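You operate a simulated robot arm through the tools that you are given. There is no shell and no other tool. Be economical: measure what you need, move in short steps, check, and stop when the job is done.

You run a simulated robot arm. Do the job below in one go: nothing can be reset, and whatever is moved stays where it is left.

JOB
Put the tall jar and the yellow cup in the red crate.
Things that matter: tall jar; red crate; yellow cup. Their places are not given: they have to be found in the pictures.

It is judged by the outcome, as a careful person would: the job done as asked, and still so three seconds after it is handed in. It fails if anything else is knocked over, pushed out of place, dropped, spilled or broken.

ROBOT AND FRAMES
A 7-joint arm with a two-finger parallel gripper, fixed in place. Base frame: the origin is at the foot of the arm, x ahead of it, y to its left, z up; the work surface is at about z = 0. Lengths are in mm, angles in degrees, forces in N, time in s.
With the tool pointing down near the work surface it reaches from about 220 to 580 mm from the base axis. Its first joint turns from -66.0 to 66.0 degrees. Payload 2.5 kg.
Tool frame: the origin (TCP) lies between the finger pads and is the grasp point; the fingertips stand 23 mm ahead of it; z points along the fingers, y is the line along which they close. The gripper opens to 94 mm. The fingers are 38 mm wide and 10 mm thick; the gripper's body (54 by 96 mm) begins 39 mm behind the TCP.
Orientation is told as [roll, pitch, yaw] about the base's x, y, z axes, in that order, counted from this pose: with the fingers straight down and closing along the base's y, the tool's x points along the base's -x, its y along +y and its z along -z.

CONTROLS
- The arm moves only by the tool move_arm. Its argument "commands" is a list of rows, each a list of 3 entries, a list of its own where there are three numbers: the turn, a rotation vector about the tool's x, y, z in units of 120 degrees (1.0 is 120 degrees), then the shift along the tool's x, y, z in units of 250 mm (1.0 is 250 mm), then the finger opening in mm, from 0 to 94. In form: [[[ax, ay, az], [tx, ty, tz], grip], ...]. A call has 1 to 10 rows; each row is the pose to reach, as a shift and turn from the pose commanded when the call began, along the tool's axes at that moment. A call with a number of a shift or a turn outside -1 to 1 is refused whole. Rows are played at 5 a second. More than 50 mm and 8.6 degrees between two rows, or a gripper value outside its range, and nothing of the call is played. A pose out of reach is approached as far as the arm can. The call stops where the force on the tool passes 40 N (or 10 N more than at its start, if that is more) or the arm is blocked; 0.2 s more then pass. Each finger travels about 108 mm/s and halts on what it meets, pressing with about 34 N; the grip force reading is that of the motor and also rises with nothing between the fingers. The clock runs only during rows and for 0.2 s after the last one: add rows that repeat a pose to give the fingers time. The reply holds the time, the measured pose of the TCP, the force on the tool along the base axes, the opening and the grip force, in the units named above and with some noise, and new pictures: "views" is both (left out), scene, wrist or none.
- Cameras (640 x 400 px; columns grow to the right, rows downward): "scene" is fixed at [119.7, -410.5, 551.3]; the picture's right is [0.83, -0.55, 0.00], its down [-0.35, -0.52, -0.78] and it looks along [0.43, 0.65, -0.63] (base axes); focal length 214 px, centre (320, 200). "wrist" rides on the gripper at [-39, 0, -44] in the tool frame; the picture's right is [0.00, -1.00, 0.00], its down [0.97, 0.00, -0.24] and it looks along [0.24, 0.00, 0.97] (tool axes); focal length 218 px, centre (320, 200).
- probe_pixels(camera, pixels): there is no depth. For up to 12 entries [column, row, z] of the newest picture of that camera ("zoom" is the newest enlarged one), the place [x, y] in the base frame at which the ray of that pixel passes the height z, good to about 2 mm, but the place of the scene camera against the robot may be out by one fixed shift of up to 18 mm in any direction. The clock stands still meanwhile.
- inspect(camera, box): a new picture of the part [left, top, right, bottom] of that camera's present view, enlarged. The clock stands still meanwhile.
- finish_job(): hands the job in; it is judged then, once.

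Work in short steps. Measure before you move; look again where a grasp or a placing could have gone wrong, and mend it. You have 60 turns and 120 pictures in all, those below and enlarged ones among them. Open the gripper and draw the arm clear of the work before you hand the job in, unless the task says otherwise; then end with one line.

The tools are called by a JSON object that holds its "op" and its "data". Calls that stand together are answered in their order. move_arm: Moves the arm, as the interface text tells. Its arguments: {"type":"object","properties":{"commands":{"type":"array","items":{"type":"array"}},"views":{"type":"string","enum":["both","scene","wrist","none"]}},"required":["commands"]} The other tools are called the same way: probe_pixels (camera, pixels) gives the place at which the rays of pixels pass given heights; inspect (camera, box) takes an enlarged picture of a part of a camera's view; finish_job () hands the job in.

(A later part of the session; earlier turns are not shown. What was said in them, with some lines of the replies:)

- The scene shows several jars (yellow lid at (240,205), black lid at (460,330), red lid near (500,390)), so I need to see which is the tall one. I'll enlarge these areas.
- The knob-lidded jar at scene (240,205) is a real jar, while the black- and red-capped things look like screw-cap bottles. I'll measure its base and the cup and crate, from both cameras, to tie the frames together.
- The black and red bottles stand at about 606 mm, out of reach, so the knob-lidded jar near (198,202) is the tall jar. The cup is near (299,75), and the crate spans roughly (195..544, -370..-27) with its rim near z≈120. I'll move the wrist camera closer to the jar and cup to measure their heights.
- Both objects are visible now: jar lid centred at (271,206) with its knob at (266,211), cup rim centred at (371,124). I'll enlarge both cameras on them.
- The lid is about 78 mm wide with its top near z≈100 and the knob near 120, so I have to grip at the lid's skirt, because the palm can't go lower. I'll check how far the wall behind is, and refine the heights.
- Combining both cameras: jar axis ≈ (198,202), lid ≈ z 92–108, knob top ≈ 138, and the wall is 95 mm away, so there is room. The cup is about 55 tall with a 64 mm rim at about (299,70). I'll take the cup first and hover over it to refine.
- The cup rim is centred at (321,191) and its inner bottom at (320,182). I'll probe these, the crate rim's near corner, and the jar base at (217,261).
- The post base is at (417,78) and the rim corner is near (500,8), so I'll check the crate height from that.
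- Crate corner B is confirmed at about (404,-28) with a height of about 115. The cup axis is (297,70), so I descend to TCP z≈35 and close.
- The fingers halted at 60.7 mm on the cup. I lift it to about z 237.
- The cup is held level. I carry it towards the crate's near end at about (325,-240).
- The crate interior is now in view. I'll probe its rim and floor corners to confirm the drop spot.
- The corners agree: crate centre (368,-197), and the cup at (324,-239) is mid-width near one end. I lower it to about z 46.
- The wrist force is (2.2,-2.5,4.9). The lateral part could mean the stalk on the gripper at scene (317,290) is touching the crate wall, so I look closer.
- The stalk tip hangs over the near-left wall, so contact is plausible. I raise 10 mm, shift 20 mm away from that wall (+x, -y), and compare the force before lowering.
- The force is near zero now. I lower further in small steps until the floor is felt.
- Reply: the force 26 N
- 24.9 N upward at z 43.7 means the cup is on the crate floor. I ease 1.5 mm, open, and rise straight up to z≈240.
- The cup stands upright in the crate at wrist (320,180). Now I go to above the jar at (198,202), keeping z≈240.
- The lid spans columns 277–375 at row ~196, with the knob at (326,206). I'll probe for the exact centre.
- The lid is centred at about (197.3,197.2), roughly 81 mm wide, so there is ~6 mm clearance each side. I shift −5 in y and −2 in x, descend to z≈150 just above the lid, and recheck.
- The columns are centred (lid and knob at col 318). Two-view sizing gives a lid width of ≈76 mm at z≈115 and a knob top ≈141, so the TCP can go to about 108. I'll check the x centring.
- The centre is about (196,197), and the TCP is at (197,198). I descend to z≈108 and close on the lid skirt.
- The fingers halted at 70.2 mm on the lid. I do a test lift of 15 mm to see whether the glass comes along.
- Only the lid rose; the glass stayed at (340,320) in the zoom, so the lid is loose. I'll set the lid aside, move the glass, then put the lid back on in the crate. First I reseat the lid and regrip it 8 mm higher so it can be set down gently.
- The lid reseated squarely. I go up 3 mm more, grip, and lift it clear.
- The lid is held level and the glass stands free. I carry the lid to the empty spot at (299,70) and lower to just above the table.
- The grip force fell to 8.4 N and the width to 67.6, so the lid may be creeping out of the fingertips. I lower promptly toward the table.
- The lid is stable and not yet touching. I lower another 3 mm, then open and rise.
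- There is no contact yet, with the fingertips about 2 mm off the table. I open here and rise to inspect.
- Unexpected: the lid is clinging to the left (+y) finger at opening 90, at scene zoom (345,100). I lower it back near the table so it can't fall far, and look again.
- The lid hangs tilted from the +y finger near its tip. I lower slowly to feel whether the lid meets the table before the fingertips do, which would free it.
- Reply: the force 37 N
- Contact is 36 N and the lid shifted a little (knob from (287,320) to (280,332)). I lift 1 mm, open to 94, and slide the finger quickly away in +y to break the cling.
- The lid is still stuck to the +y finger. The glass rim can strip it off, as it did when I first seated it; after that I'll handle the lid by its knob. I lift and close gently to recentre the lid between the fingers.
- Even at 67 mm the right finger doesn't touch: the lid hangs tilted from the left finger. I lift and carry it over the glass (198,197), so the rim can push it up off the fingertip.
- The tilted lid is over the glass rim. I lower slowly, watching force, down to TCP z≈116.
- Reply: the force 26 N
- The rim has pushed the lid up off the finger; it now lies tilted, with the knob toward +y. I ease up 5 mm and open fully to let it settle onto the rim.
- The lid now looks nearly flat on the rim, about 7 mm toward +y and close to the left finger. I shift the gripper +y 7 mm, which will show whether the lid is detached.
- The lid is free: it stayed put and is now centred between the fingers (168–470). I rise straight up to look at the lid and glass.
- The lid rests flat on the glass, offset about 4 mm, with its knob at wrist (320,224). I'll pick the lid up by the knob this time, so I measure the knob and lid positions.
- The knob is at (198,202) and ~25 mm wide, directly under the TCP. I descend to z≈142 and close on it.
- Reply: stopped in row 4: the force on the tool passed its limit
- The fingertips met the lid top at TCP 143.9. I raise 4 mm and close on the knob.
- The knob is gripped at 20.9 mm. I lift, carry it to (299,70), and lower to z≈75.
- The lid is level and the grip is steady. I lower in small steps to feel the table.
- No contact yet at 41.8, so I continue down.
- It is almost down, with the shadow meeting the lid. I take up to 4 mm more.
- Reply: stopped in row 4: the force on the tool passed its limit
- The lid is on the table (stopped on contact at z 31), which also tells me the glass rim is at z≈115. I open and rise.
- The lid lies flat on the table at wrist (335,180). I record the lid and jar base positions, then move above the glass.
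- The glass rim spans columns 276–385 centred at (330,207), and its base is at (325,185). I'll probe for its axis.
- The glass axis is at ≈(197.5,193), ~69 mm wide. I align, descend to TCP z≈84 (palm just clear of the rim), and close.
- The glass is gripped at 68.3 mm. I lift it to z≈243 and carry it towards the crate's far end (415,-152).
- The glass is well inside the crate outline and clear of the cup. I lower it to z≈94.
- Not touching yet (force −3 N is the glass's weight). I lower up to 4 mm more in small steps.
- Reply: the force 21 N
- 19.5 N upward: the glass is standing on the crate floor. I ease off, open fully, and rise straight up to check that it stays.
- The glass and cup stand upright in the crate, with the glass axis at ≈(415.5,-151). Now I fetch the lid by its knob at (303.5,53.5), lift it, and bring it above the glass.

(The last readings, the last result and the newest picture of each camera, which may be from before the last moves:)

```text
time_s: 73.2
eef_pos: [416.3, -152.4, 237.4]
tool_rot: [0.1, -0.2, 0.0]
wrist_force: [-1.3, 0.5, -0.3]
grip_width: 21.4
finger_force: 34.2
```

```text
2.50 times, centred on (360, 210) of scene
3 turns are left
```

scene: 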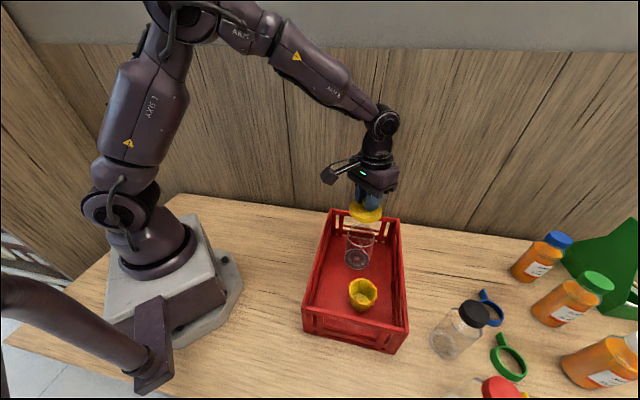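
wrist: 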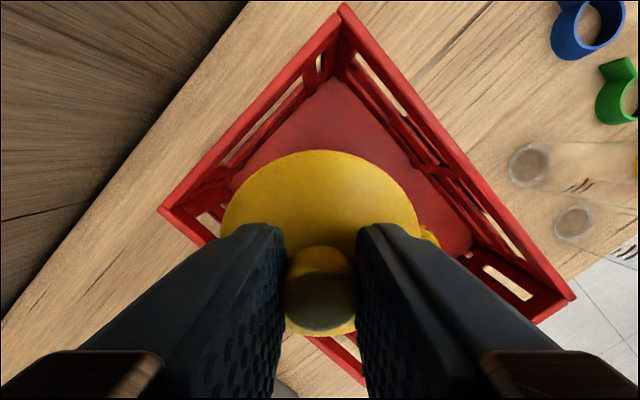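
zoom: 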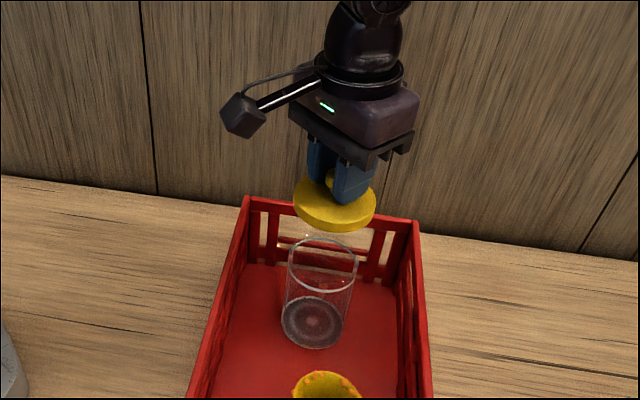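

The lid is level above the glass, about 3 mm short in x and 1.5 mm off in y. I correct that, lower until the rim is felt, open just enough to clear the knob, and rise.

{"op": "move_arm", "data": {"commands": [[[0, 0, 0], [-0.012, 0.006, 0.1], 19], [[0, 0, 0], [-0.012, 0.006, 0.22], 19], [[0, 0, 0], [-0.012, 0.006, 0.29], 19], [[0, 0, 0], [-0.012, 0.006, 0.304], 19], [[0, 0, 0], [-0.012, 0.006, 0.312], 19], [[0, 0, 0], [-0.012, 0.006, 0.32], 19], [[0, 0, 0], [-0.012, 0.006, 0.328], 19], [[0, 0, 0], [-0.012, 0.006, 0.336], 19], [[0, 0, 0], [-0.012, 0.006, 0.342], 19], [[0, 0, 0], [-0.012, 0.006, 0.342], 19]], "views": "wrist"}}

{"op": "inspect", "data": {"camera": "scene", "box": [310, 160, 410, 290]}}

{"op": "move_arm", "data": {"commands": [[[0, 0, 0], [0, 0, 0], 24], [[0, 0, 0], [0, 0, 0], 29], [[0, 0, 0], [0, 0, 0], 34], [[0, 0, 0], [0, 0, 0], 34], [[0, 0, 0], [0, 0, -0.03], 34], [[0, 0, 0], [0, 0, -0.1], 34], [[0, 0, 0], [0, 0, -0.24], 40], [[0, 0, 0], [0, 0, -0.38], 40], [[0, 0, 0], [0, 0, -0.38], 40]], "views": "both"}}

{"op": "inspect", "data": {"camera": "scene", "box": [310, 160, 410, 290]}}

```text
time_s: 75.4
eef_pos: [420.7, -150.9, 154.4]
tool_rot: [0.0, -0.6, 0.0]
wrist_force: [-3.6, 2.4, 34.9]
grip_width: 21.4
finger_force: 33.8
```

wrist: 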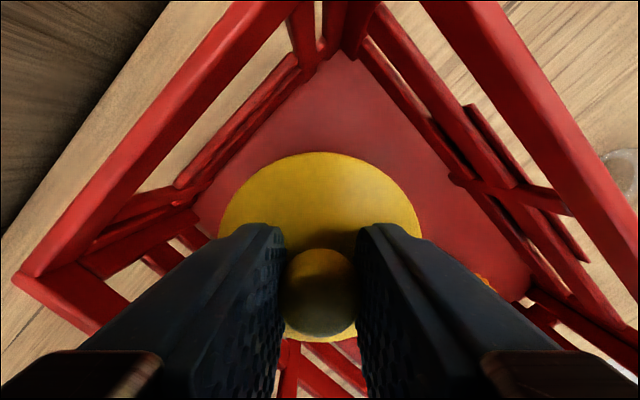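

```text
3.08 times, centred on (360, 225) of scene
```

zoom: 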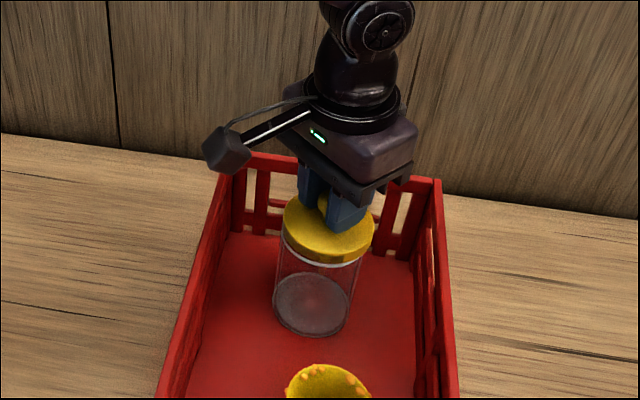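

```text
time_s: 77.4
eef_pos: [417.8, -150.6, 246.3]
tool_rot: [0.1, -0.2, 0.0]
wrist_force: [0.1, -0.2, -0.6]
grip_width: 39.8
finger_force: 0.1
```

scene: 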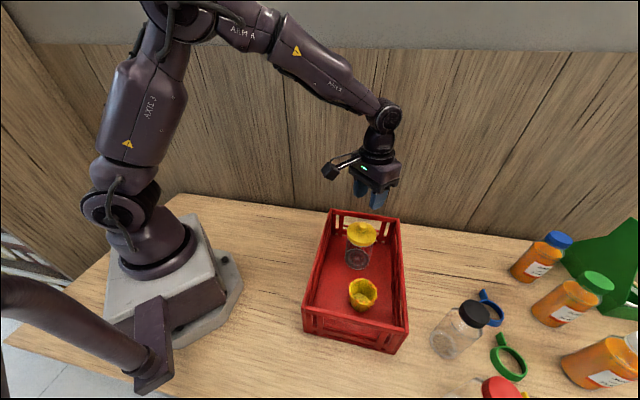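
wrist: 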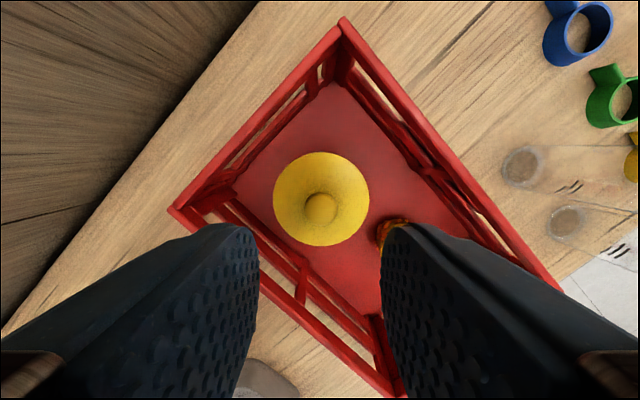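

```text
3.08 times, centred on (360, 225) of scene
2 turns are left
```

zoom: 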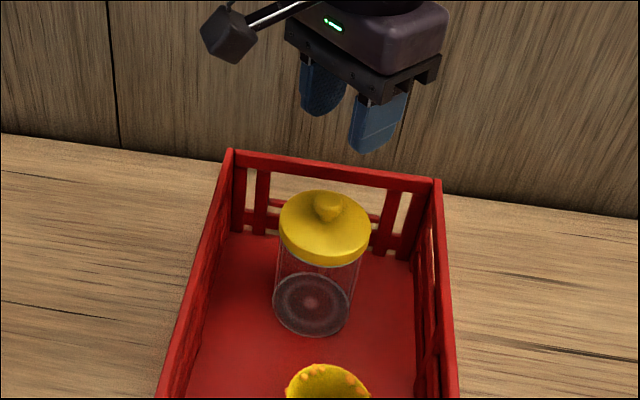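

The lidded jar and the cup both stand upright in the crate, and the gripper is free. I raise the arm, open the gripper, and hand the job in.

{"op": "move_arm", "data": {"commands": [[[0, 0, 0], [0, 0, -0.16], 50], [[0, 0, 0], [0.08, 0.0, -0.32], 70], [[0, 0, 0], [0.16, 0.0, -0.46], 94], [[0, 0, 0], [0.16, 0.0, -0.46], 94]], "views": "scene"}}

{"op": "finish_job", "data": {}}

```text
time_s: 78.4
eef_pos: [376.6, -150.4, 361.9]
tool_rot: [0.1, -0.1, 0.0]
wrist_force: [-0.4, -0.1, 0.5]
grip_width: 93.7
finger_force: 0.0
```

scene: 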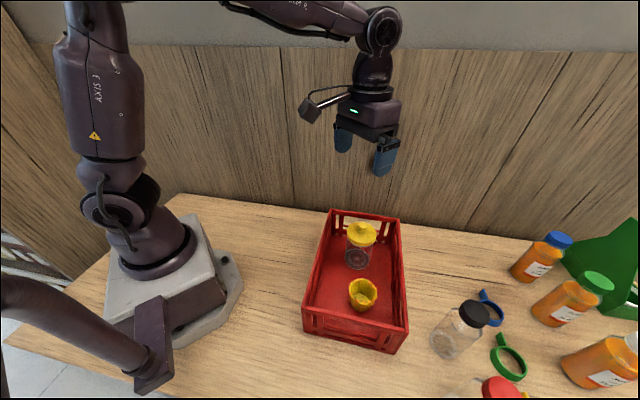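

```text
The job is handed in.
```

The tall jar and the yellow cup stand upright in the red crate; the jar's lid was loose, so I moved it separately and set it back on the jar.
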